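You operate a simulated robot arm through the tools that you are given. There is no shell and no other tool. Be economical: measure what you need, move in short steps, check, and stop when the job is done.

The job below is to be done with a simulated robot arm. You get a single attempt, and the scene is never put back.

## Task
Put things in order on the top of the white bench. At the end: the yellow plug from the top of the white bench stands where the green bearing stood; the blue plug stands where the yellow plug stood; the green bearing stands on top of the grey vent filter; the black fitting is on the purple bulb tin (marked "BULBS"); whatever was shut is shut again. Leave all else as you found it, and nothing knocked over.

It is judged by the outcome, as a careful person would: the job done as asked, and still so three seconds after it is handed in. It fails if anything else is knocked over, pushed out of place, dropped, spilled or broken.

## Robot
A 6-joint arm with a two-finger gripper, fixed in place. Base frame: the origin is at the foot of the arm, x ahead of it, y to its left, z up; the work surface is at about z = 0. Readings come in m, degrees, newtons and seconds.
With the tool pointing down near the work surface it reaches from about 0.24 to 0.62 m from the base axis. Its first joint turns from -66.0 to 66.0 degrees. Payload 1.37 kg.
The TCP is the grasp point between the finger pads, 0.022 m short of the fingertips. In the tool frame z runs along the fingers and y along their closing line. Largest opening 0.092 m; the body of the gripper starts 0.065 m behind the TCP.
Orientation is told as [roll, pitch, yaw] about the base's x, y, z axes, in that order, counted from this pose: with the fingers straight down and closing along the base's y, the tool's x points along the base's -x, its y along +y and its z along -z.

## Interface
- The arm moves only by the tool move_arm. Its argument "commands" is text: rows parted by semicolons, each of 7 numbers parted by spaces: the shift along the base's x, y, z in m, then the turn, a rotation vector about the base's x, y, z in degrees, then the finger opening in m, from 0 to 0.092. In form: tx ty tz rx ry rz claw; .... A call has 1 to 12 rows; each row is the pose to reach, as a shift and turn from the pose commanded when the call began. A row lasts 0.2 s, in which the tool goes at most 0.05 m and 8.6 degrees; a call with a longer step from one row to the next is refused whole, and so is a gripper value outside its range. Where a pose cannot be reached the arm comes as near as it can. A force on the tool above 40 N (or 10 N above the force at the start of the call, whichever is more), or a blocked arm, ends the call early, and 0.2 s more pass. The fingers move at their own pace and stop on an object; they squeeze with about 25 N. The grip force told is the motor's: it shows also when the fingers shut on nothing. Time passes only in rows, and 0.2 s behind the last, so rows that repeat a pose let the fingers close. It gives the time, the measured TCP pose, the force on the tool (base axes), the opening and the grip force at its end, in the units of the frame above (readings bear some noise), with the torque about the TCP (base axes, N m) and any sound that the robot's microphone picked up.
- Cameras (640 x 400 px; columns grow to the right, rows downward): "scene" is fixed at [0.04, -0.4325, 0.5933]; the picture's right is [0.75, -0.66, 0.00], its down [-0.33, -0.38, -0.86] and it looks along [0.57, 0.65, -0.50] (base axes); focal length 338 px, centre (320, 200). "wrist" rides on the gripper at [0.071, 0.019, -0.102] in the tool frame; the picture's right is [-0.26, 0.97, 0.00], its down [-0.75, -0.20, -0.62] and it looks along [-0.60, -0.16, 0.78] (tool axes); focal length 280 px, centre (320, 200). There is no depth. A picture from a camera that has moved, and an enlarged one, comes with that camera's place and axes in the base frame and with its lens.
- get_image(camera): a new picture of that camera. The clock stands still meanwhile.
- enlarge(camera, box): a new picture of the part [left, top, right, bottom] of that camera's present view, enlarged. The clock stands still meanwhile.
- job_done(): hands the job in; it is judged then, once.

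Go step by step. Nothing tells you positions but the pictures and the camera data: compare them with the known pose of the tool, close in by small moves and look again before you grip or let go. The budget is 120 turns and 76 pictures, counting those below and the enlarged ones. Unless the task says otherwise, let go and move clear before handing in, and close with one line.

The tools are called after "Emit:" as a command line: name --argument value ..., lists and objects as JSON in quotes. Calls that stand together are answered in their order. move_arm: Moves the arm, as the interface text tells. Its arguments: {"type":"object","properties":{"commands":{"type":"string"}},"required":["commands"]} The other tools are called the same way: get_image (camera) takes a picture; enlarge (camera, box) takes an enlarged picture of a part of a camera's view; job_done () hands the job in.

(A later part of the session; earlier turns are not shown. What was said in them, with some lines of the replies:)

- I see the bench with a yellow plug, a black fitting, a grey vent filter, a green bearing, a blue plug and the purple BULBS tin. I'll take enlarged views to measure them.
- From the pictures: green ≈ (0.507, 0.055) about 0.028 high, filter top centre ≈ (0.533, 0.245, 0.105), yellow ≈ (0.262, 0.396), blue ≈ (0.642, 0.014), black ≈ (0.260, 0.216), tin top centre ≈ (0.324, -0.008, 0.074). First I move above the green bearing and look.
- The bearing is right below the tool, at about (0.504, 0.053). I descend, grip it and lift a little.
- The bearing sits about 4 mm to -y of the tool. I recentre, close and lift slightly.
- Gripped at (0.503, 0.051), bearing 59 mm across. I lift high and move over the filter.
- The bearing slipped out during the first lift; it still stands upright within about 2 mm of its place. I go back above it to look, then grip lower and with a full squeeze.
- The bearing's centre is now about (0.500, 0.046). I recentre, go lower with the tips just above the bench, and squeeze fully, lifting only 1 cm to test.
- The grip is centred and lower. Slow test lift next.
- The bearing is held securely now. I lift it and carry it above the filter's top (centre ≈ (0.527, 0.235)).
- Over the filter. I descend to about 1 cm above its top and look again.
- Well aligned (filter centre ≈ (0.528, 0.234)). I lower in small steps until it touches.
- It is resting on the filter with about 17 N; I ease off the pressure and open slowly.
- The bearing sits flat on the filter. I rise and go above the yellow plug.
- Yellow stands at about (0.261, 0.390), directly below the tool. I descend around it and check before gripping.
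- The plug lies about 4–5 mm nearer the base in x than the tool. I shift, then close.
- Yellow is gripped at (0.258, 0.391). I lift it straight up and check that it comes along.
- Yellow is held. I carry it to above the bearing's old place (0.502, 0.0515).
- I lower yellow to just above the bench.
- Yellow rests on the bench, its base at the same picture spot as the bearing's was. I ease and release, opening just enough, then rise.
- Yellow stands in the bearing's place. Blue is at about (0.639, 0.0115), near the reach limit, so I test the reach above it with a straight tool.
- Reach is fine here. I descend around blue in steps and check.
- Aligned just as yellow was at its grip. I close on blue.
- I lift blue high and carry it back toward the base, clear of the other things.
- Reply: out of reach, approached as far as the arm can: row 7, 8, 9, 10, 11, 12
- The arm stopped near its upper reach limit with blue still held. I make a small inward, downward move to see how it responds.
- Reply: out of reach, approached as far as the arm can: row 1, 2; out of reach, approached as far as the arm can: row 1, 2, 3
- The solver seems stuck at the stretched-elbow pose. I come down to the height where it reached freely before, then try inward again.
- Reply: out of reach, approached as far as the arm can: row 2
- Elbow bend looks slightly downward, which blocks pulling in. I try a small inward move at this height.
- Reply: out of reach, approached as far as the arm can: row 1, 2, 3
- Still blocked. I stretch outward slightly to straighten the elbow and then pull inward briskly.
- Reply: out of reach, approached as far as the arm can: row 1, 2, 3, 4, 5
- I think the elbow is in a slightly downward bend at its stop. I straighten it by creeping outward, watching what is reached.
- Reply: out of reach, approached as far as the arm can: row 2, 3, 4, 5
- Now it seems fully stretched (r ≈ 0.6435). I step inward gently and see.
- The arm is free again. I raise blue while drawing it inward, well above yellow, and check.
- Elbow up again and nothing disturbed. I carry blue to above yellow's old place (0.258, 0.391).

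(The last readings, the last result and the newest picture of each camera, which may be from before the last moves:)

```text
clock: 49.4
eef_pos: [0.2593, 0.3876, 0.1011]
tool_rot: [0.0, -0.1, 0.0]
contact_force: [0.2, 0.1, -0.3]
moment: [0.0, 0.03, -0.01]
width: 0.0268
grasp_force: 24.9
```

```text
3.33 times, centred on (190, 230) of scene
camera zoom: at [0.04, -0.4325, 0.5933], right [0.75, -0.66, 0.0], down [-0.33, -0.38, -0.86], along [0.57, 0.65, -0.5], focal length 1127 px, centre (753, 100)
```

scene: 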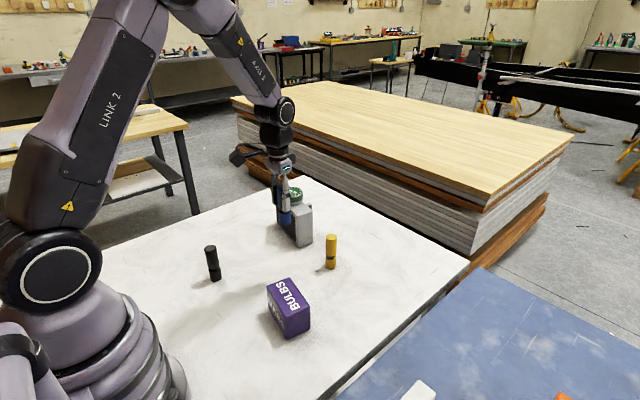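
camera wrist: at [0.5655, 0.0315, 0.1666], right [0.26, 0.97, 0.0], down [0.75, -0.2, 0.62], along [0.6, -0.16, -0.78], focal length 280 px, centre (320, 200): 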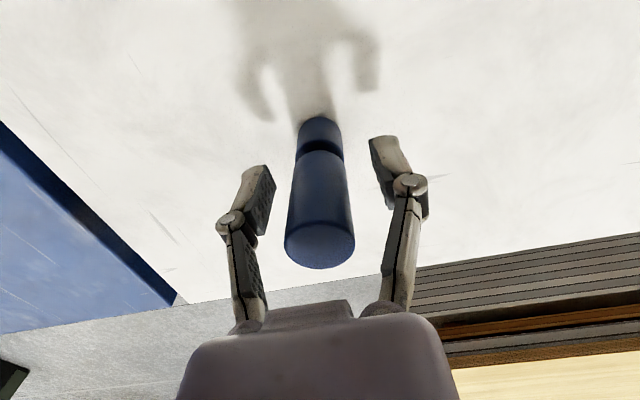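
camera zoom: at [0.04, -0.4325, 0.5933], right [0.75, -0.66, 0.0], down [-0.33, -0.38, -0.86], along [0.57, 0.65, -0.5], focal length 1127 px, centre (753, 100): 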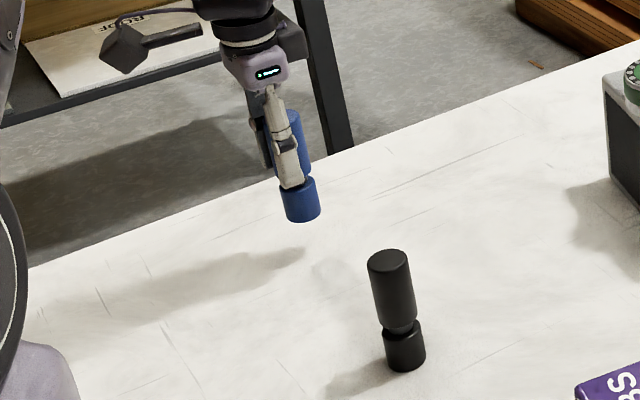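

I correct by a few mm and lower to the bench.

Emit:
move_arm --commands "-0.001 0.003 -0.015 0 0 0 0; -0.001 0.003 -0.027 0 0 0 0; -0.001 0.003 -0.033 0 0 0 0; -0.001 0.003 -0.036 0 0 0 0; -0.001 0.003 -0.036 0 0 0 0"

Emit:
enlarge --camera "scene" --box '[130, 190, 230, 270]'

```text
clock: 50.6
eef_pos: [0.2591, 0.3924, 0.0661]
tool_rot: [0.1, 0.0, 0.0]
contact_force: [-1.1, 0.0, -0.8]
moment: [0.02, 0.0, -0.02]
width: 0.0266
grasp_force: 25.0
```

```text
5.00 times, centred on (180, 230) of scene
camera zoom: at [0.04, -0.4325, 0.5933], right [0.75, -0.66, 0.0], down [-0.33, -0.38, -0.86], along [0.57, 0.65, -0.5], focal length 1690 px, centre (1020, 50)
```

zoom: 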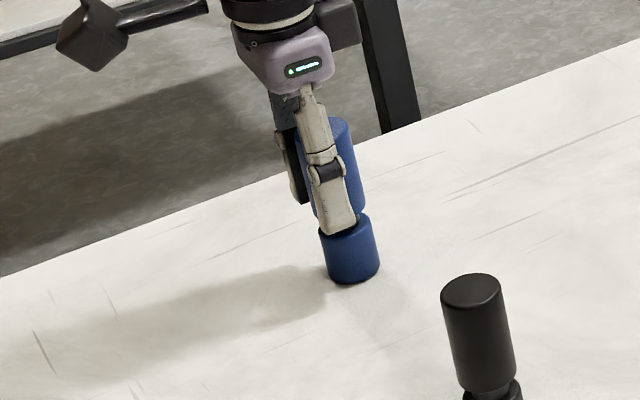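

Nearly down, with no contact force yet and within about 1 mm of yellow's old picture spot. I lower in 1 mm steps.

Emit:
move_arm --commands "-0.0005 -0.0015 -0.001 0 0 0 0; -0.0005 -0.0015 -0.0018 0 0 0 0; -0.0005 -0.0015 -0.0018 0 0 0 0"

```text
clock: 51.4
eef_pos: [0.258, 0.39, 0.0655]
tool_rot: [0.0, 0.0, 0.0]
contact_force: [0.7, -3.8, 12.6]
moment: [-0.23, -0.15, -0.05]
width: 0.0267
grasp_force: 24.5
```

Contact with the bench. I ease off, open and rise.

Emit:
move_arm --commands "0 0 0.0015 0 0 0 0; 0 0 0.0015 0 0 0 0.02; 0 0 0.0015 0 0 0 0.032; 0 0 0.0015 0 0 0 0.045; 0 0 0.0015 0 0 0 0.06; 0 0 0.0015 0 0 0 0.07; 0 0 0.03 0 0 0 0.07; 0 0 0.07 0 0 0 0.07; 0 0 0.1 0 0 0 0.07; 0 0 0.12 0 0 0 0.08"

Emit:
get_image --camera "scene"

```text
clock: 53.6
eef_pos: [0.2562, 0.3893, 0.1843]
tool_rot: [-0.1, 0.0, 0.0]
contact_force: [0.5, -0.2, -0.3]
moment: [-0.01, -0.03, 0.01]
width: 0.08
grasp_force: 0.1
```

```text
35 pictures are left
```

scene: 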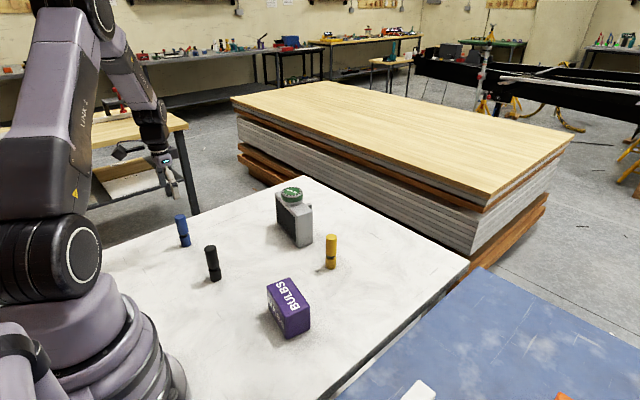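

Blue stands in yellow's place. Next the black fitting, at about (0.259, 0.211).

Emit:
move_arm --commands "0 -0.035 0.01 0 0 0 0.085; 0 -0.075 0.015 0 0 0 0.09; 0.001 -0.115 0.015 0 0 0 0.092; 0.002 -0.15 0.01 0 0 0 0.092; 0.003 -0.178 0 0 0 0 0.092; 0.003 -0.178 -0.01 0 0 0 0.092"

Emit:
get_image --camera "wrist"

```text
clock: 55.0
eef_pos: [0.2597, 0.2127, 0.1748]
tool_rot: [0.0, -0.1, -0.1]
contact_force: [-0.7, 1.3, -0.4]
moment: [-0.01, 0.0, -0.04]
width: 0.0919
grasp_force: 0.1
```

```text
34 pictures are left
camera wrist: at [0.1887, 0.2316, 0.2761], right [0.26, 0.97, 0.0], down [0.75, -0.2, 0.62], along [0.6, -0.16, -0.78], focal length 280 px, centre (320, 200)
```

wrist: 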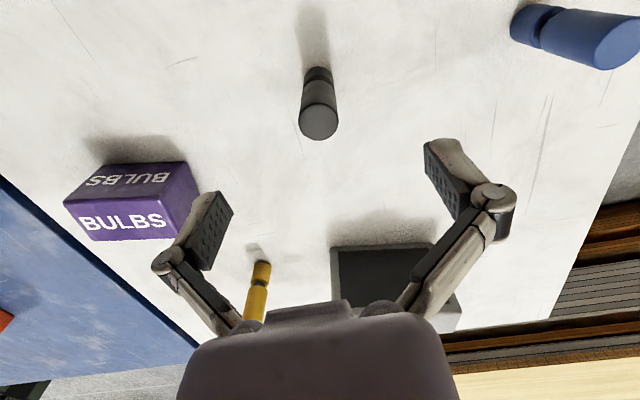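

I descend around the black fitting and check.

Emit:
move_arm --commands "-0.001 -0.002 -0.04 0 0 0 0.092; -0.001 -0.002 -0.08 0 0 0 0.092; -0.001 -0.002 -0.11 0 0 0 0.08; -0.001 -0.002 -0.11 0 0 0 0.06; -0.001 -0.002 -0.11 0 0 0 0.05"

Emit:
get_image --camera "wrist"

Emit:
enlarge --camera "scene" --box '[150, 210, 330, 350]'

```text
clock: 56.2
eef_pos: [0.2577, 0.2122, 0.0627]
tool_rot: [0.0, 0.0, -0.2]
contact_force: [0.3, -0.4, 0.2]
moment: [0.0, -0.01, -0.02]
width: 0.0497
grasp_force: 0.1
```

```text
33 pictures are left
camera wrist: at [0.1864, 0.2305, 0.1642], right [0.26, 0.97, 0.0], down [0.75, -0.2, 0.62], along [0.6, -0.16, -0.78], focal length 280 px, centre (320, 200)
```

wrist: 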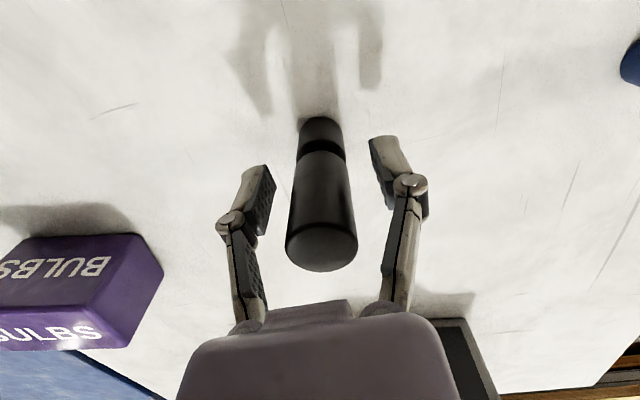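

```text
2.86 times, centred on (240, 280) of scene
camera zoom: at [0.04, -0.4325, 0.5933], right [0.75, -0.66, 0.0], down [-0.33, -0.38, -0.86], along [0.57, 0.65, -0.5], focal length 966 px, centre (549, -29)
```

zoom: 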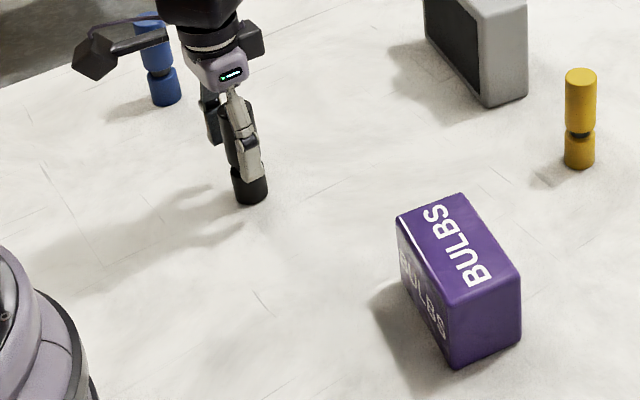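

Aligned. I close on the fitting.

Emit:
move_arm --commands "0 0 0.002 0 0 0 0.03; 0 0 0.002 0 0 0 0; 0 0 0.002 0 0 0 0; 0 0 0.002 0 0 0 0"

```text
clock: 57.2
eef_pos: [0.2582, 0.2113, 0.0658]
tool_rot: [0.0, 0.0, 0.0]
contact_force: [-0.4, -0.3, 0.6]
moment: [0.01, 0.0, -0.02]
width: 0.0268
grasp_force: 25.4
```

I lift the fitting and carry it to above the tin.

Emit:
move_arm --commands "0 0 0.004 0 0 0 0; 0 0 0.012 0 0 0 0; 0 0 0.04 0 0 0 0; 0 0 0.08 0 0 0 0; 0 0 0.12 0 0 0 0; 0.01 -0.03 0.14 0 0 0 0; 0.02 -0.07 0.14 0 0 0 0; 0.031 -0.11 0.14 0 0 0 0; 0.042 -0.15 0.14 0 0 0 0; 0.053 -0.19 0.14 0 0 0 0; 0.062 -0.223 0.14 0 0 0 0; 0.062 -0.223 0.14 0 0 0 0"

Emit:
get_image --camera "wrist"

Emit:
enlarge --camera "scene" --box '[200, 200, 360, 350]'

```text
clock: 59.8
eef_pos: [0.3212, -0.0142, 0.2087]
tool_rot: [0.0, 0.1, 0.0]
contact_force: [1.2, -0.1, -0.3]
moment: [0.02, 0.01, -0.01]
width: 0.027
grasp_force: 25.2
```

```text
31 pictures are left
camera wrist: at [0.2489, 0.0059, 0.3094], right [0.26, 0.97, 0.0], down [0.75, -0.2, 0.62], along [0.6, -0.16, -0.78], focal length 280 px, centre (320, 200)
```

wrist: 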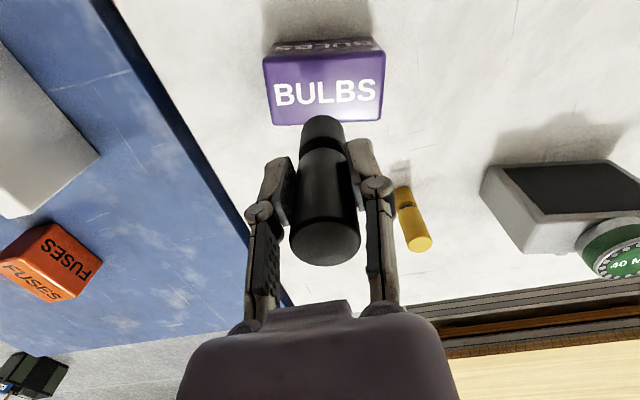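

```text
2.67 times, centred on (280, 275) of scene
camera zoom: at [0.04, -0.4326, 0.5933], right [0.75, -0.66, 0.0], down [-0.33, -0.38, -0.86], along [0.57, 0.65, -0.5], focal length 901 px, centre (427, 0)
```

zoom: 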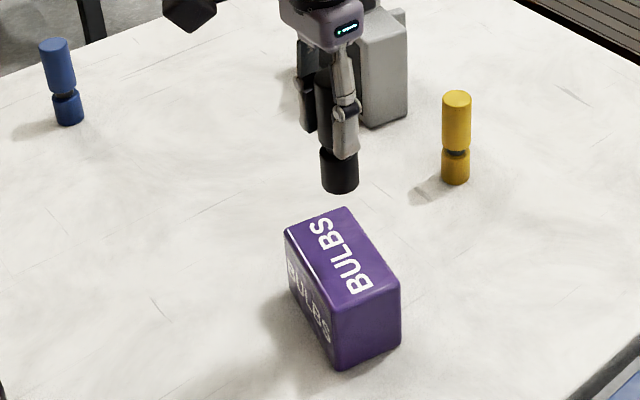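

Tin's top centre is about (0.319, -0.010). I lower to about 2 cm above it and look again.

Emit:
move_arm --commands "-0.0015 0.0045 -0.02 0 0 0 0; -0.0015 0.0045 -0.04 0 0 0 0; -0.0015 0.0045 -0.05 0 0 0 0; -0.0015 0.0045 -0.05 0 0 0 0"

Emit:
get_image --camera "wrist"

Emit:
enlarge --camera "scene" --box '[240, 230, 340, 350]'

```text
clock: 60.8
eef_pos: [0.3186, -0.0073, 0.1567]
tool_rot: [0.0, 0.0, 0.1]
contact_force: [-0.5, 0.3, -0.1]
moment: [0.01, 0.0, -0.01]
width: 0.0269
grasp_force: 24.9
```

```text
29 pictures are left
camera wrist: at [0.2467, 0.0108, 0.2585], right [0.26, 0.97, 0.0], down [0.75, -0.2, 0.63], along [0.6, -0.16, -0.78], focal length 280 px, centre (320, 200)
```

wrist: 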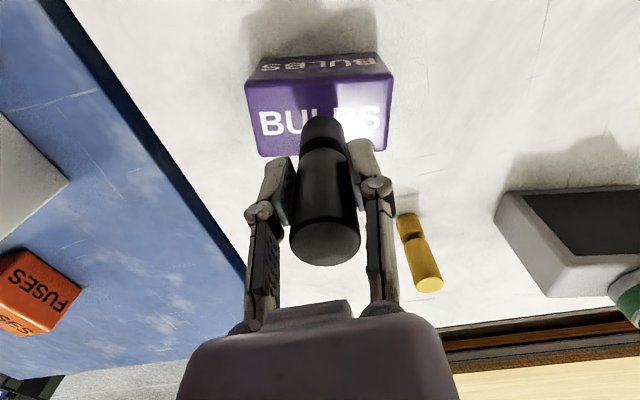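

```text
3.33 times, centred on (290, 290) of scene
camera zoom: at [0.04, -0.4325, 0.5933], right [0.75, -0.66, 0.0], down [-0.33, -0.38, -0.86], along [0.57, 0.65, -0.5], focal length 1127 px, centre (420, -100)
```

zoom: 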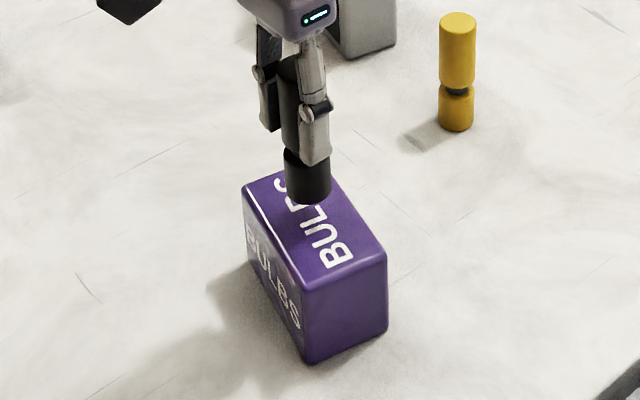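

The fitting is centred over the tin (centre ≈ (0.319, -0.008)). I lower in small steps until contact.

Emit:
move_arm --commands "0 0 -0.006 0 0 0 0; 0 0 -0.010 0 0 0 0; 0 0 -0.0125 0 0 0 0; 0 0 -0.0125 0 0 0 0"

Emit:
enlarge --camera "scene" --box '[250, 240, 330, 340]'

```text
clock: 61.8
eef_pos: [0.32, -0.0076, 0.1446]
tool_rot: [-0.1, 0.0, -0.1]
contact_force: [0.7, 0.3, -0.6]
moment: [0.03, -0.01, -0.02]
width: 0.0269
grasp_force: 24.8
```

```text
4.00 times, centred on (290, 290) of scene
camera zoom: at [0.04, -0.4325, 0.5933], right [0.75, -0.66, 0.0], down [-0.33, -0.38, -0.86], along [0.57, 0.65, -0.5], focal length 1352 px, centre (440, -160)
```

zoom: 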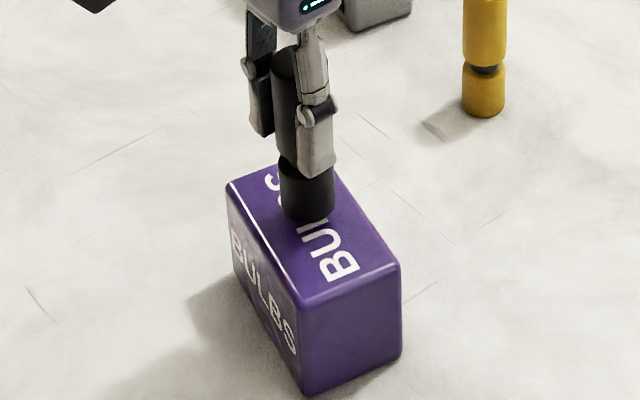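

No contact yet at TCP 0.1446. I lower further in small steps.

Emit:
move_arm --commands "0 0 -0.002 0 0 0 0; 0 0 -0.004 0 0 0 0; 0 0 -0.005 0 0 0 0; 0 0 -0.005 0 0 0 0"

Emit:
enlarge --camera "scene" --box '[250, 240, 330, 340]'

Emit:
get_image --camera "wrist"

```text
clock: 62.8
eef_pos: [0.3197, -0.007, 0.1402]
tool_rot: [0.0, 0.0, -0.1]
contact_force: [0.1, 0.0, -1.7]
moment: [-0.01, -0.01, 0.03]
width: 0.0263
grasp_force: 25.3
```

```text
4.00 times, centred on (290, 290) of scene
camera zoom: at [0.04, -0.4325, 0.5933], right [0.75, -0.66, 0.0], down [-0.33, -0.38, -0.86], along [0.57, 0.65, -0.5], focal length 1352 px, centre (440, -160)
```

zoom: 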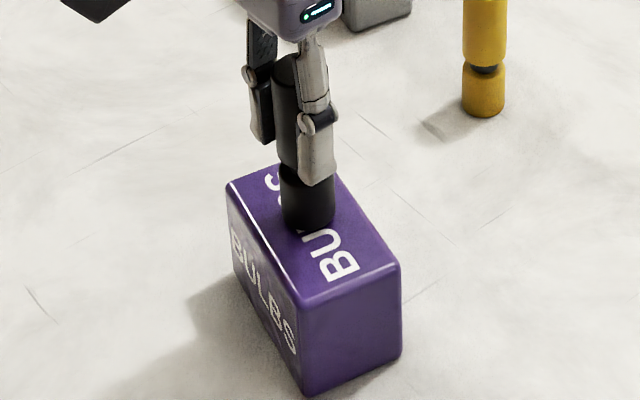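

```text
25 pictures are left
camera wrist: at [0.2474, 0.0112, 0.2406], right [0.26, 0.97, 0.0], down [0.75, -0.2, 0.62], along [0.6, -0.16, -0.78], focal length 280 px, centre (320, 200)
```

wrist: 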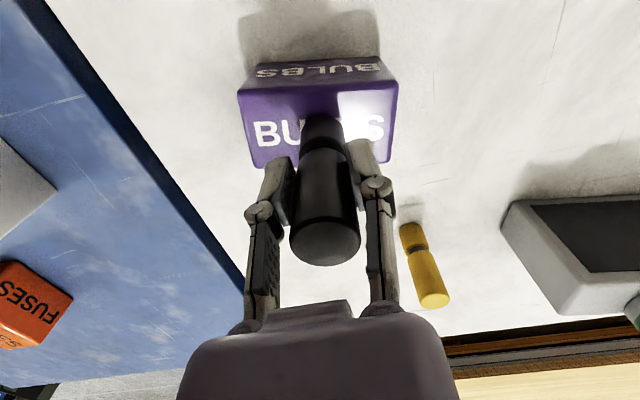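

Still just above. The two views together suggest shifting about 4 mm toward -y for a better centre; I do that and lower till contact.

Emit:
move_arm --commands "0 -0.004 0 0 0 0 0; 0 -0.004 -0.0015 0 0 0 0; 0 -0.004 -0.0025 0 0 0 0; 0 -0.004 -0.0025 0 0 0 0"

```text
clock: 63.8
eef_pos: [0.3192, -0.0122, 0.137]
tool_rot: [0.0, -0.1, 0.1]
contact_force: [0.3, -0.1, -0.8]
moment: [0.0, -0.01, 0.01]
width: 0.0269
grasp_force: 25.5
```

Emit:
move_arm --commands "0 0 -0.001 0 0 0 0; 0 0 -0.002 0 0 0 0; 0 0 -0.002 0 0 0 0"

Emit:
enlarge --camera "scene" --box '[250, 240, 330, 340]'

```text
clock: 64.6
eef_pos: [0.3182, -0.0097, 0.1352]
tool_rot: [0.0, -0.1, 0.0]
contact_force: [-3.2, -0.5, 21.5]
moment: [-0.03, 0.13, 0.06]
width: 0.0268
grasp_force: 25.4
```

```text
4.00 times, centred on (290, 290) of scene
camera zoom: at [0.0399, -0.4325, 0.5933], right [0.75, -0.66, 0.0], down [-0.33, -0.38, -0.86], along [0.57, 0.65, -0.5], focal length 1352 px, centre (440, -160)
```

zoom: 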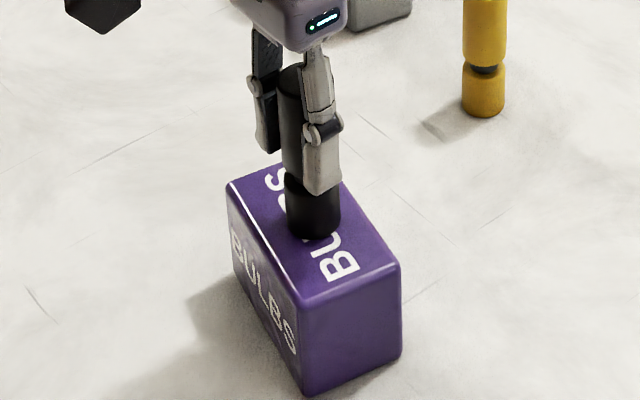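

Contact, and the base is well centred on the tin. I ease the pressure, then release.

Emit:
move_arm --commands "0 0 0.001 0 0 0 0; 0 0 0.0018 0 0 0 0; 0 0 0.0018 0 0 0 0"

```text
clock: 65.4
eef_pos: [0.318, -0.0123, 0.1368]
tool_rot: [0.1, -0.1, 0.0]
contact_force: [0.8, -0.4, -1.3]
moment: [0.0, 0.04, 0.0]
width: 0.0267
grasp_force: 24.9
```

Emit:
move_arm --commands "0 0 -0.0006 0 0 0 0; 0 0 -0.0006 0 0 0 0.02; 0 0 -0.0006 0 0 0 0.032; 0 0 -0.0006 0 0 0 0.045; 0 0 -0.0006 0 0 0 0.06; 0 0 -0.0006 0 0 0 0.07; 0 0 0.03 0 0 0 0.07; 0 0 0.07 0 0 0 0.07; 0 0 0.11 0 0 0 0.07; -0.02 0.03 0.13 0 0 0 0.08; -0.04 0.06 0.14 0 0 0 0.08; -0.05 0.09 0.14 0 0 0 0.09"

Emit:
get_image --camera "scene"

Emit:
enlarge --camera "scene" --box '[150, 170, 410, 345]'

```text
clock: 68.0
eef_pos: [0.268, 0.0773, 0.2777]
tool_rot: [0.1, 0.0, 0.1]
contact_force: [-0.3, 0.6, -0.5]
moment: [-0.01, 0.03, -0.01]
width: 0.0901
grasp_force: 0.0
```

```text
23 pictures are left
```

scene: 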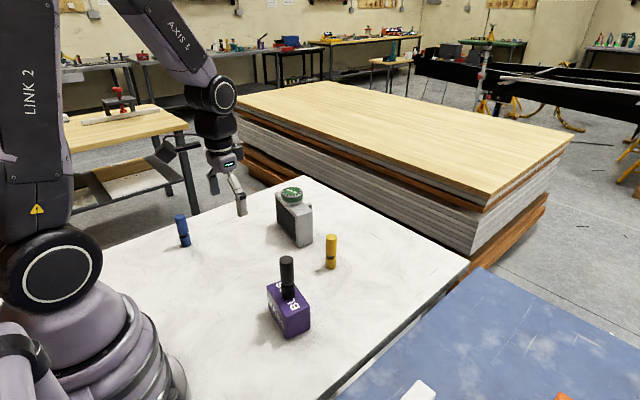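

```text
2.29 times, centred on (280, 258) of scene
camera zoom: at [0.04, -0.4326, 0.5933], right [0.75, -0.66, 0.0], down [-0.33, -0.38, -0.86], along [0.57, 0.65, -0.5], focal length 773 px, centre (411, 69)
```

zoom: 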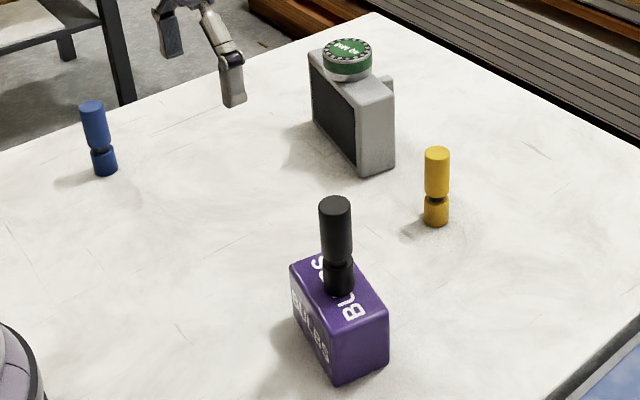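

Every piece stands where it was asked to be, upright and still. Blue matches yellow's old picture spot and yellow matches the bearing's. The filter and tin haven't moved, nothing was opened, and the arm is clear, so I hand in.

Emit:
job_done

```text
The job is handed in.
```

The job is finished and handed in: yellow is in the bearing's old place, blue is in yellow's old place, the bearing is on the vent filter, and the black fitting is on the BULBS tin. On the first try the bearing slipped out of the gripper, but it stayed upright within a few millimetres of its spot and the second grip held.
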